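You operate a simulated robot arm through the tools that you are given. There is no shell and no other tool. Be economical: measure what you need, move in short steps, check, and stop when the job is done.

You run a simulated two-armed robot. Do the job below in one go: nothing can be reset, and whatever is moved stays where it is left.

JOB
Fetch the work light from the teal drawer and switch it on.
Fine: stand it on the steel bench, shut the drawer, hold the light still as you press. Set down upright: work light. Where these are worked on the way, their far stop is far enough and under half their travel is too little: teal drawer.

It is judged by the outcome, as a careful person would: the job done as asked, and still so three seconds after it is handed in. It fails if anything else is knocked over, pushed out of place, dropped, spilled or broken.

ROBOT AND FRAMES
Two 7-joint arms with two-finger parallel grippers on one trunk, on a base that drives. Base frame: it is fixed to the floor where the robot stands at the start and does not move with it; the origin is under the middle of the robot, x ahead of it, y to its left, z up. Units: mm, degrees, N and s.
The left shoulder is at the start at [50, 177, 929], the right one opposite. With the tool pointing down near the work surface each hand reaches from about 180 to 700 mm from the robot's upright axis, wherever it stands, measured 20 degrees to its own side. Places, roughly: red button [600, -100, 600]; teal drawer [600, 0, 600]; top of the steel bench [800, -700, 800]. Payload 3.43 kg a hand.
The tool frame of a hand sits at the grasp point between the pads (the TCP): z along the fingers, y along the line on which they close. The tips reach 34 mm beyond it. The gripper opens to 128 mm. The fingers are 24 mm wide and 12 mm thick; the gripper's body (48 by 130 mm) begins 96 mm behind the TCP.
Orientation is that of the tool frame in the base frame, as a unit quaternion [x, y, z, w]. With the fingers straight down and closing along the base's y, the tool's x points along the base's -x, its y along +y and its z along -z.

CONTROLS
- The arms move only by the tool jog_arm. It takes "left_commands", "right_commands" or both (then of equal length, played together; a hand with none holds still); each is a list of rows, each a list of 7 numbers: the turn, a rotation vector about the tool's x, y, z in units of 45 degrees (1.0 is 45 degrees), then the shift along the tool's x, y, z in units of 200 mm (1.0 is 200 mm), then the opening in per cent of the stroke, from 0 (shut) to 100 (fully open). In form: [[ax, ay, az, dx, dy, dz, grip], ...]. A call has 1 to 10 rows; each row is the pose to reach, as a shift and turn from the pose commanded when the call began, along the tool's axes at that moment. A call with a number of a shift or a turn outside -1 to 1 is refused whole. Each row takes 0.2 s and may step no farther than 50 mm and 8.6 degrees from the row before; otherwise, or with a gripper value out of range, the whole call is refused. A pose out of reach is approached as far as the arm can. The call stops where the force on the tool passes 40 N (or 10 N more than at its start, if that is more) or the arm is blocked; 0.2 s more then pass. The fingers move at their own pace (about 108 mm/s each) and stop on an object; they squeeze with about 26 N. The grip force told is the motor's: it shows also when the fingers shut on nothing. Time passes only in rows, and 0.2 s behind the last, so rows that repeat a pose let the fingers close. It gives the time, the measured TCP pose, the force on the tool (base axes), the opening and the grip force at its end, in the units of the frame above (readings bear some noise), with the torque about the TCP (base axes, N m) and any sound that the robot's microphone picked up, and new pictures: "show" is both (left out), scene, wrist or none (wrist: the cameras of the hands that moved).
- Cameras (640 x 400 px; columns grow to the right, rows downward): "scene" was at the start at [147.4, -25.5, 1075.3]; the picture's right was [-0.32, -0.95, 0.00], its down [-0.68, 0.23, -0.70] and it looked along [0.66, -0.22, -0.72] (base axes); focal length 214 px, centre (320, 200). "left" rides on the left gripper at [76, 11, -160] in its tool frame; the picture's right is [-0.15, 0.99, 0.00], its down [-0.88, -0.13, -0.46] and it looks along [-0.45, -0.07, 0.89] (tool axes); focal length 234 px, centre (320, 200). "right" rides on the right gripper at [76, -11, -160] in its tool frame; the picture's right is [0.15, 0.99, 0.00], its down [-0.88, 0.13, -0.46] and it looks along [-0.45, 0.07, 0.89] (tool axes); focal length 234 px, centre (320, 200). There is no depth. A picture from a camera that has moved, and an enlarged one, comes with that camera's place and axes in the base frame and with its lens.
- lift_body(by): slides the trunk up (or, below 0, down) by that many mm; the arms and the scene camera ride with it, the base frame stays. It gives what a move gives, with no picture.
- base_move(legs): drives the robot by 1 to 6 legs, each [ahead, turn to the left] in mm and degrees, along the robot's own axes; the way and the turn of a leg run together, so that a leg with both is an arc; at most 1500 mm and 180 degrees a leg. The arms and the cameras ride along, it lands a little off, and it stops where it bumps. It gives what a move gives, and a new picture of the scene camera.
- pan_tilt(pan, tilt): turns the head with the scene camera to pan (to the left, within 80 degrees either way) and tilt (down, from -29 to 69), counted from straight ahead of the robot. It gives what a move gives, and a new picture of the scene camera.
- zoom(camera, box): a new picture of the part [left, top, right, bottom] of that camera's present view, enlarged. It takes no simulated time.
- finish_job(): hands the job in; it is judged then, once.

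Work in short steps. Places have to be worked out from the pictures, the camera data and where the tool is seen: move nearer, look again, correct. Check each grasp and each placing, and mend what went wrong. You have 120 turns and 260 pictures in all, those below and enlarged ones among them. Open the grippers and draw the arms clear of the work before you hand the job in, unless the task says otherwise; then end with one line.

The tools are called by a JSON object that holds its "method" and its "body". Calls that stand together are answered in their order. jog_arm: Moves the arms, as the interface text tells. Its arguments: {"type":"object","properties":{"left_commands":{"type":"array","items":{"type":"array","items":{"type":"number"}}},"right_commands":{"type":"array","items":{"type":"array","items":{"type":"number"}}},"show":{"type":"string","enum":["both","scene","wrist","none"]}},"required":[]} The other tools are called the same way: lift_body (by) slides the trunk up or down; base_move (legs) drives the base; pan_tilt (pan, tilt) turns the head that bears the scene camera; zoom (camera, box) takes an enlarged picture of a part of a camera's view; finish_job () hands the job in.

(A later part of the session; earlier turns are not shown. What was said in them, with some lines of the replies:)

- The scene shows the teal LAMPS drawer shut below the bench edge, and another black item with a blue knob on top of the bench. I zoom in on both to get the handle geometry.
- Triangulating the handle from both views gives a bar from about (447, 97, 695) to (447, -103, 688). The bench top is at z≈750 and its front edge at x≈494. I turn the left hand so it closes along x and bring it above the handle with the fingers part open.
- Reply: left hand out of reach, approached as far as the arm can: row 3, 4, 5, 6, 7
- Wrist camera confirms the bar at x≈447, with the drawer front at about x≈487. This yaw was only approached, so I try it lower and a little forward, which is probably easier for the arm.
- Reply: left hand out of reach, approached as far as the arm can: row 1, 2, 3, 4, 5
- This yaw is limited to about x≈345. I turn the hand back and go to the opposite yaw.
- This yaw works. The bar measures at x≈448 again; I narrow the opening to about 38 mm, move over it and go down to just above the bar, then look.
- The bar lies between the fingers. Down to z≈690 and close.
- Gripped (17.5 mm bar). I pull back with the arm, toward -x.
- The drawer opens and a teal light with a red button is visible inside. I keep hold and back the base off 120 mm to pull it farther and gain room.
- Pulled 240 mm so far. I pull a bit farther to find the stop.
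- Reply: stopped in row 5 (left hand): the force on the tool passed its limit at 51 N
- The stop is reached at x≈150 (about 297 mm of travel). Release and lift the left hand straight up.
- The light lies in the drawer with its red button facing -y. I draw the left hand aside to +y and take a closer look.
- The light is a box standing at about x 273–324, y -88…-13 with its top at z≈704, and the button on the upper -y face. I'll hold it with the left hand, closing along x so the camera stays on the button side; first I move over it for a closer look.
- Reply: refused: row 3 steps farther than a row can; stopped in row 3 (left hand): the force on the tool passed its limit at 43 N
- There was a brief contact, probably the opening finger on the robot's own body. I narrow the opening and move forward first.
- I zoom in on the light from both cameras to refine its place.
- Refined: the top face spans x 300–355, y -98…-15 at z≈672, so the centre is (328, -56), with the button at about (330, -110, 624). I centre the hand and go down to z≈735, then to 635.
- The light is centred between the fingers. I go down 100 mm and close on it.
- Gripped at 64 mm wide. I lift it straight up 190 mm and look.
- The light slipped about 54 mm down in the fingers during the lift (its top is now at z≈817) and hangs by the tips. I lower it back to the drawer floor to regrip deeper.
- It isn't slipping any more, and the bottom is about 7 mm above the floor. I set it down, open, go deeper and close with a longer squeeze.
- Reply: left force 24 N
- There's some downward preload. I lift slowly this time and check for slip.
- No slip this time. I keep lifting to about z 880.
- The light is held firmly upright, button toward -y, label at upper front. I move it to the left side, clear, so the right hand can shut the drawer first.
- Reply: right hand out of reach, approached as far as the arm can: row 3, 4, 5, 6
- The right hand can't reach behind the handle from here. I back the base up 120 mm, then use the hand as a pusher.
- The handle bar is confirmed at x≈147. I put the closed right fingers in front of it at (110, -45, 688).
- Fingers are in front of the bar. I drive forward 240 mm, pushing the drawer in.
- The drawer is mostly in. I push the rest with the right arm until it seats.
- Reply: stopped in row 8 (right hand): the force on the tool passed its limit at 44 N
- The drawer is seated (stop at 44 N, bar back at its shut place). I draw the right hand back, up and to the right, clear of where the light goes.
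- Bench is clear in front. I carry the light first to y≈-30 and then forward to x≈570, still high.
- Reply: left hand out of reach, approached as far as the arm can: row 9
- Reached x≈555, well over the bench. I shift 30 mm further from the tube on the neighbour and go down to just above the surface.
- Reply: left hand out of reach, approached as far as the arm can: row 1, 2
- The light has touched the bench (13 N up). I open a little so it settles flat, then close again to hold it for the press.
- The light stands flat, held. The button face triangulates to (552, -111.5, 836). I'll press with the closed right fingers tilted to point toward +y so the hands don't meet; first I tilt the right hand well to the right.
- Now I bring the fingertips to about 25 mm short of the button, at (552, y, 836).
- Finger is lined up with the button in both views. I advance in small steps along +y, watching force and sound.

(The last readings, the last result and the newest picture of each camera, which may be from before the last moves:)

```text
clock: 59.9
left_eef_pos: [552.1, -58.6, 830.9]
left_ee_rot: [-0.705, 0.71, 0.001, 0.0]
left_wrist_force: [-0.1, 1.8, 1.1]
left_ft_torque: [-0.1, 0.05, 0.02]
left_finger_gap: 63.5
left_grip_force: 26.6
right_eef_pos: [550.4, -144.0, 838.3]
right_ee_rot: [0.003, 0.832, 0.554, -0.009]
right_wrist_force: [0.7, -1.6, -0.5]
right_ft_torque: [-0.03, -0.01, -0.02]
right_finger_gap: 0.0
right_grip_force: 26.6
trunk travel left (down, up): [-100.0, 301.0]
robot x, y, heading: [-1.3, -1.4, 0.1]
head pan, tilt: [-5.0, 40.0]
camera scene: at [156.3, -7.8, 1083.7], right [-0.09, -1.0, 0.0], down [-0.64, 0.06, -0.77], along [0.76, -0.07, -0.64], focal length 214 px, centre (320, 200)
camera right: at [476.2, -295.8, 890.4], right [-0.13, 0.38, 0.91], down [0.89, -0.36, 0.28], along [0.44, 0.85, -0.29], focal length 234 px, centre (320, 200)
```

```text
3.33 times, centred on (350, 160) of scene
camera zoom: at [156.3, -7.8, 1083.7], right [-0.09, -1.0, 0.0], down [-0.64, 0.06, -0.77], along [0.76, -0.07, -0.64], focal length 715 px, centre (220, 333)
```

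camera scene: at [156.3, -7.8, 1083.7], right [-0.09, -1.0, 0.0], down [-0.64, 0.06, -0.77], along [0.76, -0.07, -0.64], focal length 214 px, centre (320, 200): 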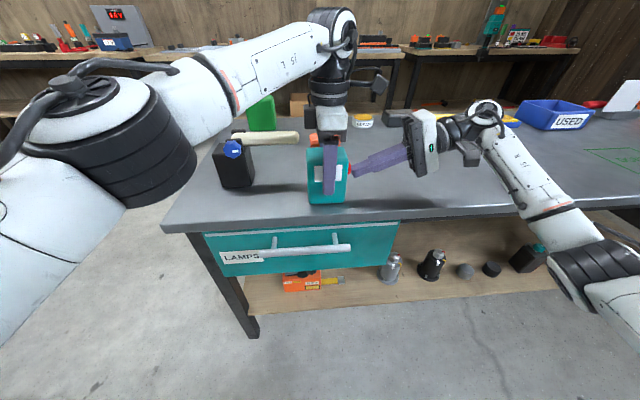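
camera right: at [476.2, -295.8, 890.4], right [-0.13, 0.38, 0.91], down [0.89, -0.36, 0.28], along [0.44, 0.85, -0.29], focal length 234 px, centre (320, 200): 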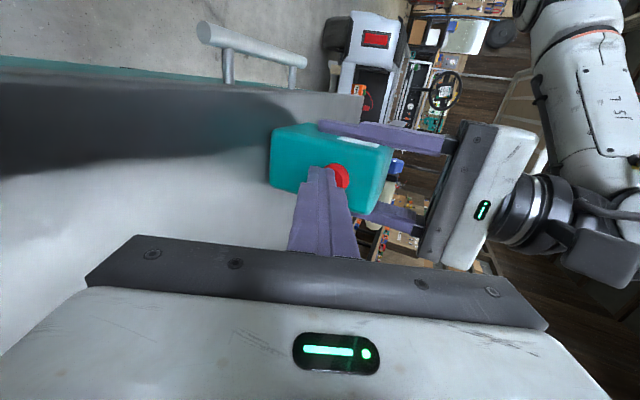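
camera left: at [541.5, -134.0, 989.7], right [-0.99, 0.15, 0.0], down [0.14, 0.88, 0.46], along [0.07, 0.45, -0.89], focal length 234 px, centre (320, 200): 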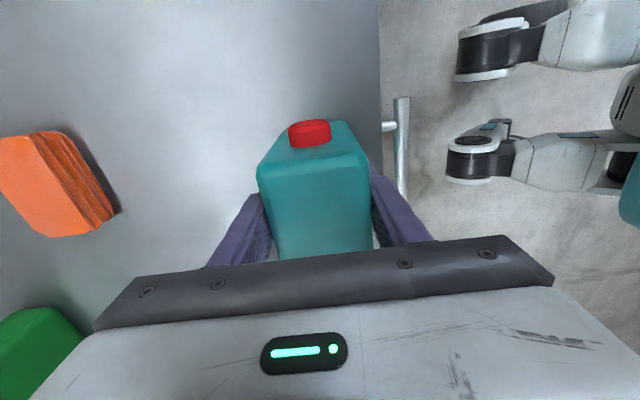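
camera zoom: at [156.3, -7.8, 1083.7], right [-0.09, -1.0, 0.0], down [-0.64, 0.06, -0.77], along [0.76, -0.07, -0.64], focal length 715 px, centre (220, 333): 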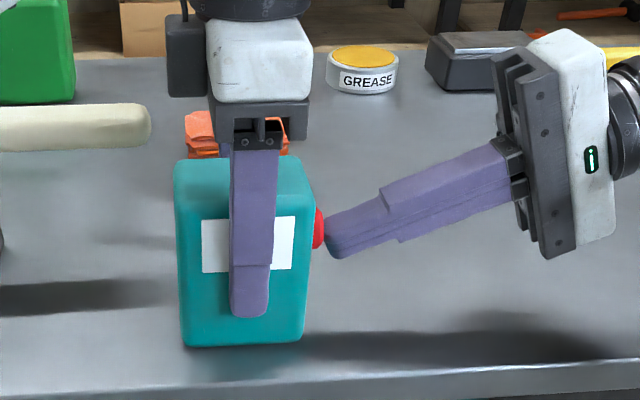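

Contact has just begun (about 1.7 N on both hands). I press on in 1.5 mm steps.

{"method": "jog_arm", "body": {"right_commands": [[0, 0, 0, 0, 0.0029, 0.0069, 0], [0, 0, 0, 0, 0.0058, 0.0138, 0], [0, 0, 0, 0, 0.0086, 0.0208, 0], [0, 0, 0, 0, 0.0115, 0.0277, 0]]}}

{"method": "zoom", "body": {"camera": "scene", "box": [270, 100, 430, 220]}}

```text
clock: 60.9
left_eef_pos: [551.9, -57.0, 830.7]
left_ee_rot: [-0.705, 0.709, 0.001, 0.0]
left_wrist_force: [-1.1, 8.6, -0.3]
left_ft_torque: [-0.16, 0.1, -0.01]
left_finger_gap: 63.8
left_grip_force: 26.4
right_eef_pos: [551.8, -137.8, 837.0]
right_ee_rot: [0.002, 0.833, 0.554, -0.009]
right_wrist_force: [0.5, -8.6, -0.9]
right_ft_torque: [-0.08, 0.02, -0.01]
right_finger_gap: 0.1
right_grip_force: 25.6
trunk travel left (down, up): [-100.0, 301.0]
robot x, y, heading: [2.7, -2.9, -0.0]
head pan, tilt: [-5.0, 40.0]
heard: click
camera scene: at [156.3, -7.8, 1083.7], right [-0.09, -1.0, 0.0], down [-0.64, 0.06, -0.77], along [0.76, -0.07, -0.64], focal length 214 px, centre (320, 200)
camera right: at [476.2, -290.1, 890.6], right [-0.13, 0.38, 0.91], down [0.89, -0.37, 0.28], along [0.44, 0.85, -0.29], focal length 234 px, centre (320, 200)
```

scene: 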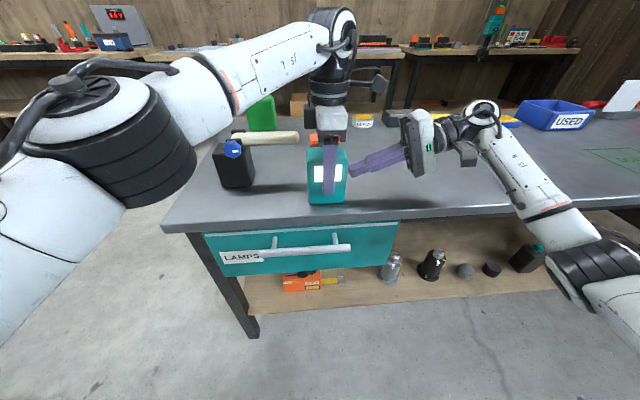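
right: 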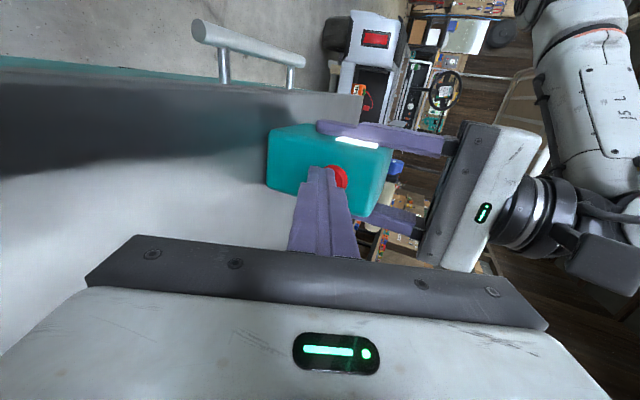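

```text
3.33 times, centred on (350, 160) of scene
camera zoom: at [156.3, -7.8, 1083.7], right [-0.09, -1.0, 0.0], down [-0.64, 0.06, -0.77], along [0.76, -0.07, -0.64], focal length 715 px, centre (220, 333)
```

zoom: 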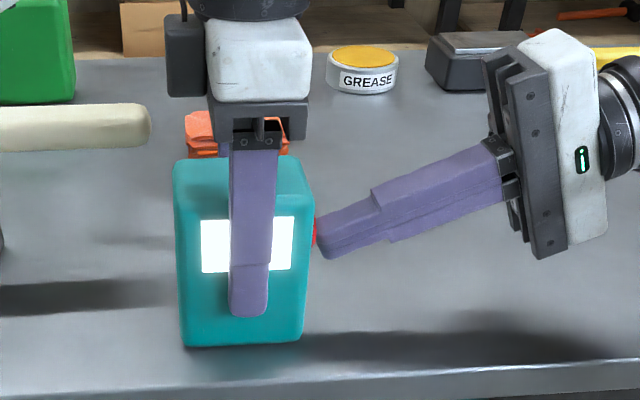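

A click, and the white panel on the light now glows: it's on. I withdraw the right hand straight back along -y.

{"method": "jog_arm", "body": {"right_commands": [[0, 0, 0, 0, -0.02, -0.046, 0], [0, 0, 0, 0, -0.06, -0.14, 0], [0, 0, 0, 0, -0.13, -0.3, 0], [0, 0, 0, 0, -0.2, -0.48, 0], [0, 0, 0, 0, -0.25, -0.68, 0], [0, 0, 0, 0, -0.25, -0.85, 0]]}}

```text
clock: 62.3
left_eef_pos: [552.8, -57.8, 831.4]
left_ee_rot: [-0.705, 0.709, 0.001, 0.0]
left_wrist_force: [0.0, -0.7, 0.1]
left_ft_torque: [0.04, 0.06, 0.05]
left_finger_gap: 63.8
left_grip_force: 25.3
right_eef_pos: [553.4, -311.7, 858.9]
right_ee_rot: [0.003, 0.833, 0.554, -0.01]
right_wrist_force: [0.5, 0.7, 0.6]
right_ft_torque: [0.02, 0.02, 0.02]
right_finger_gap: 0.0
right_grip_force: 26.0
trunk travel left (down, up): [-100.0, 301.0]
robot x, y, heading: [-0.1, -0.7, 0.1]
head pan, tilt: [-5.0, 40.0]
camera scene: at [156.3, -7.8, 1083.7], right [-0.09, -1.0, 0.0], down [-0.64, 0.06, -0.77], along [0.76, -0.07, -0.64], focal length 214 px, centre (320, 200)
camera right: at [478.5, -464.1, 910.5], right [-0.13, 0.38, 0.92], down [0.89, -0.36, 0.28], along [0.44, 0.85, -0.29], focal length 234 px, centre (320, 200)
```

scene: 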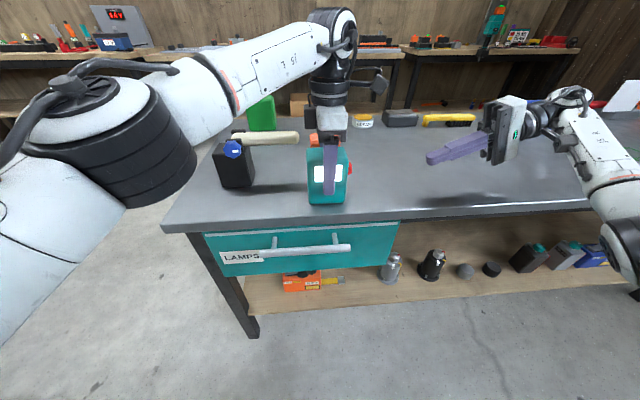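
right: 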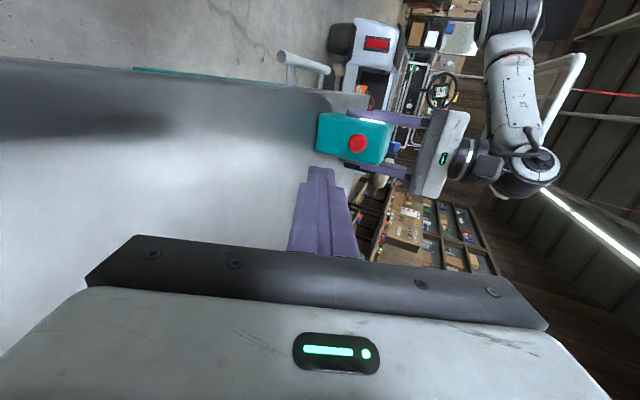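

The light stays on. I open the left hand moderately and lift it straight up off the light.

{"method": "jog_arm", "body": {"left_commands": [[0, 0, 0, 0, 0, 0, 60], [0, 0, 0, 0, 0, 0, 70], [0, 0, 0, 0, 0, 0, 70], [0, 0, 0, 0, 0, -0.1, 70], [0, 0, 0, 0, 0, -0.25, 70], [0, 0, 0, 0, 0, -0.4, 70], [0, 0, 0, 0, 0, -0.55, 70]]}}

```text
clock: 63.9
left_eef_pos: [537.7, -41.8, 918.5]
left_ee_rot: [0.708, -0.706, -0.002, 0.003]
left_wrist_force: [0.5, -0.5, -0.1]
left_ft_torque: [0.05, 0.03, 0.04]
left_finger_gap: 89.6
left_grip_force: 0.1
left hand out of reach, approached as far as the arm can: row 5, 6, 7
right_eef_pos: [552.6, -312.1, 858.2]
right_ee_rot: [0.003, 0.832, 0.555, -0.009]
right_wrist_force: [-1.3, -1.2, 1.1]
right_ft_torque: [0.03, 0.0, -0.01]
right_finger_gap: 0.0
right_grip_force: 26.0
trunk travel left (down, up): [-100.0, 301.0]
robot x, y, heading: [-1.7, -2.2, -0.1]
head pan, tilt: [-5.0, 40.0]
camera scene: at [155.9, -8.5, 1083.9], right [-0.09, -1.0, 0.0], down [-0.64, 0.06, -0.77], along [0.76, -0.07, -0.64], focal length 214 px, centre (320, 200)
camera left: at [528.6, -117.5, 1079.0], right [-0.99, 0.14, 0.01], down [0.13, 0.88, 0.45], along [0.06, 0.45, -0.89], focal length 234 px, centre (320, 200)
```

scene: 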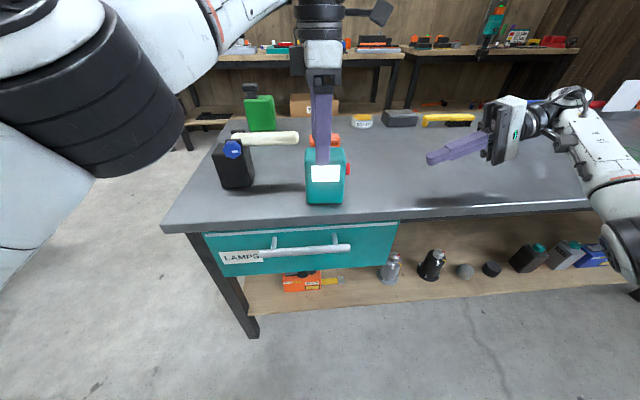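
left: 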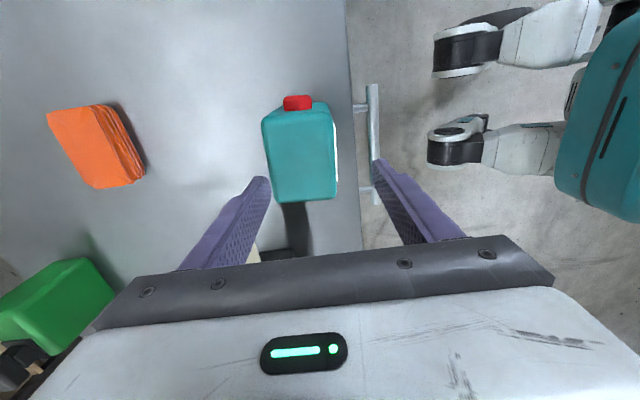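

The left hand hit its reach limit going up; the tips are just above the light. I raise the trunk 80 mm to clear it vertically.

{"method": "lift_body", "body": {"by": 80}}

{"method": "jog_arm", "body": {"left_commands": [[0, 0, 0, -0.05, 0.2, 0, 70], [0, 0, 0, -0.15, 0.4, 0, 70], [0, 0, 0, -0.25, 0.6, 0, 70], [0, 0, 0, -0.4, 0.75, 0, 70], [0, 0, 0, -0.55, 0.85, 0, 70]], "right_commands": [[0, 0, 0, 0.15, 0, -0.1, 20], [0, 0, 0, 0.3, 0, -0.2, 50], [0, 0, 0, 0.45, 0, -0.2, 50], [0, 0, 0, 0.6, 0, -0.2, 50], [0, 0, 0, 0.7, 0, -0.2, 50]]}}

{"method": "zoom", "body": {"camera": "scene", "box": [180, 100, 420, 290]}}

```text
clock: 65.0
left_eef_pos: [539.0, -41.3, 1002.2]
left_ee_rot: [0.709, -0.706, 0.001, 0.002]
left_wrist_force: [-0.3, -0.3, 0.0]
left_ft_torque: [-0.02, 0.01, 0.04]
left_finger_gap: 89.6
left_grip_force: 0.1
right_eef_pos: [552.2, -313.0, 937.4]
right_ee_rot: [0.002, 0.832, 0.554, -0.009]
right_wrist_force: [0.1, 0.2, -0.1]
right_ft_torque: [-0.02, 0.01, -0.04]
right_finger_gap: 0.3
right_grip_force: 25.7
trunk travel left (down, up): [-180.0, 221.0]
robot x, y, heading: [-0.3, -2.3, 0.1]
head pan, tilt: [-5.0, 40.0]
```

```text
clock: 66.2
left_eef_pos: [366.0, 67.3, 1001.8]
left_ee_rot: [-0.705, 0.71, 0.001, 0.001]
left_wrist_force: [-0.1, 0.8, -0.6]
left_ft_torque: [0.0, -0.05, 0.03]
left_finger_gap: 89.7
left_grip_force: 0.1
right_eef_pos: [413.0, -350.9, 957.0]
right_ee_rot: [0.003, 0.833, 0.554, -0.009]
right_wrist_force: [0.0, -1.0, -0.8]
right_ft_torque: [0.0, 0.01, 0.03]
right_finger_gap: 64.0
right_grip_force: 0.1
trunk travel left (down, up): [-180.0, 221.0]
robot x, y, heading: [0.5, -0.9, -0.0]
head pan, tilt: [-5.0, 40.0]
camera scene: at [156.1, -7.5, 1163.8], right [-0.09, -1.0, 0.0], down [-0.64, 0.06, -0.77], along [0.76, -0.07, -0.64], focal length 214 px, centre (320, 200)
camera right: at [338.2, -503.0, 1009.7], right [-0.13, 0.38, 0.92], down [0.89, -0.36, 0.28], along [0.44, 0.85, -0.29], focal length 234 px, centre (320, 200)
camera left: at [354.3, -9.2, 1161.6], right [-0.99, 0.15, 0.0], down [0.13, 0.88, 0.46], along [0.07, 0.45, -0.89], focal length 234 px, centre (320, 200)
```

scene: 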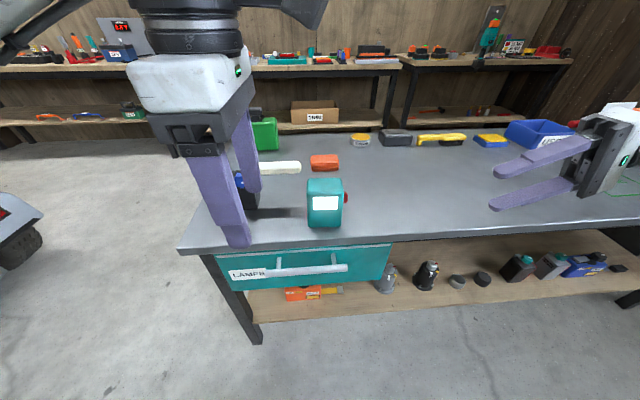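
right: 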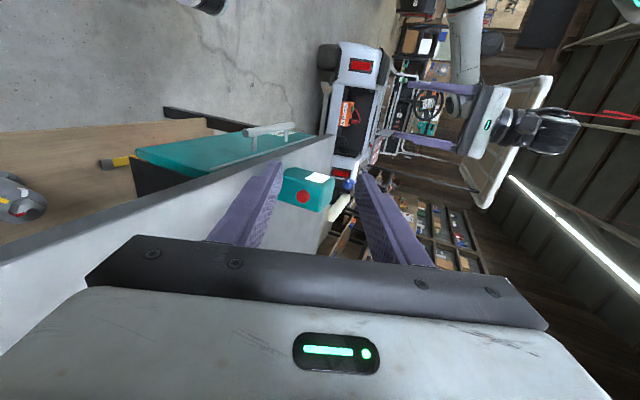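
left: 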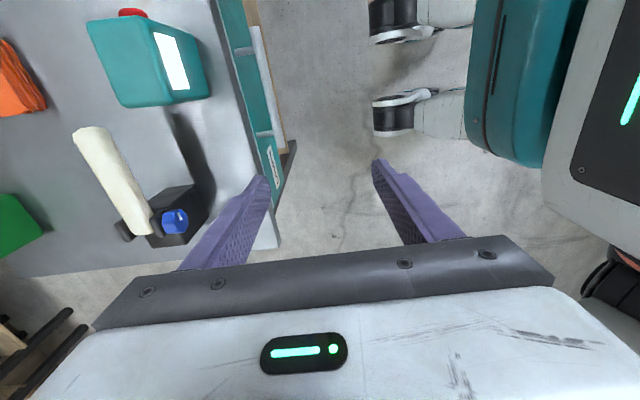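

```text
2.11 times, centred on (300, 195) of scene
camera zoom: at [156.1, -7.5, 1163.8], right [-0.09, -1.0, 0.0], down [-0.64, 0.06, -0.77], along [0.76, -0.07, -0.64], focal length 452 px, centre (362, 210)
```

zoom: 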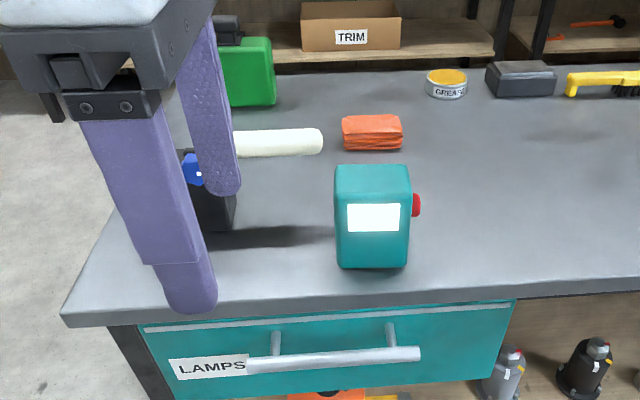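

The light stands upright on the bench with its panel lit. The drawer is shut, both grippers are open and clear, and the neighbouring items are where they were. I hand it in.

{"method": "finish_job", "body": {}}

```text
The job is handed in.
```

The work light is out of the teal drawer, standing upright and switched on on the steel bench. The drawer is shut, and I held the light still for the press. On the first lift it slipped about 54 mm in the fingers, so I set it back down in the drawer and gripped it again before carrying it out.
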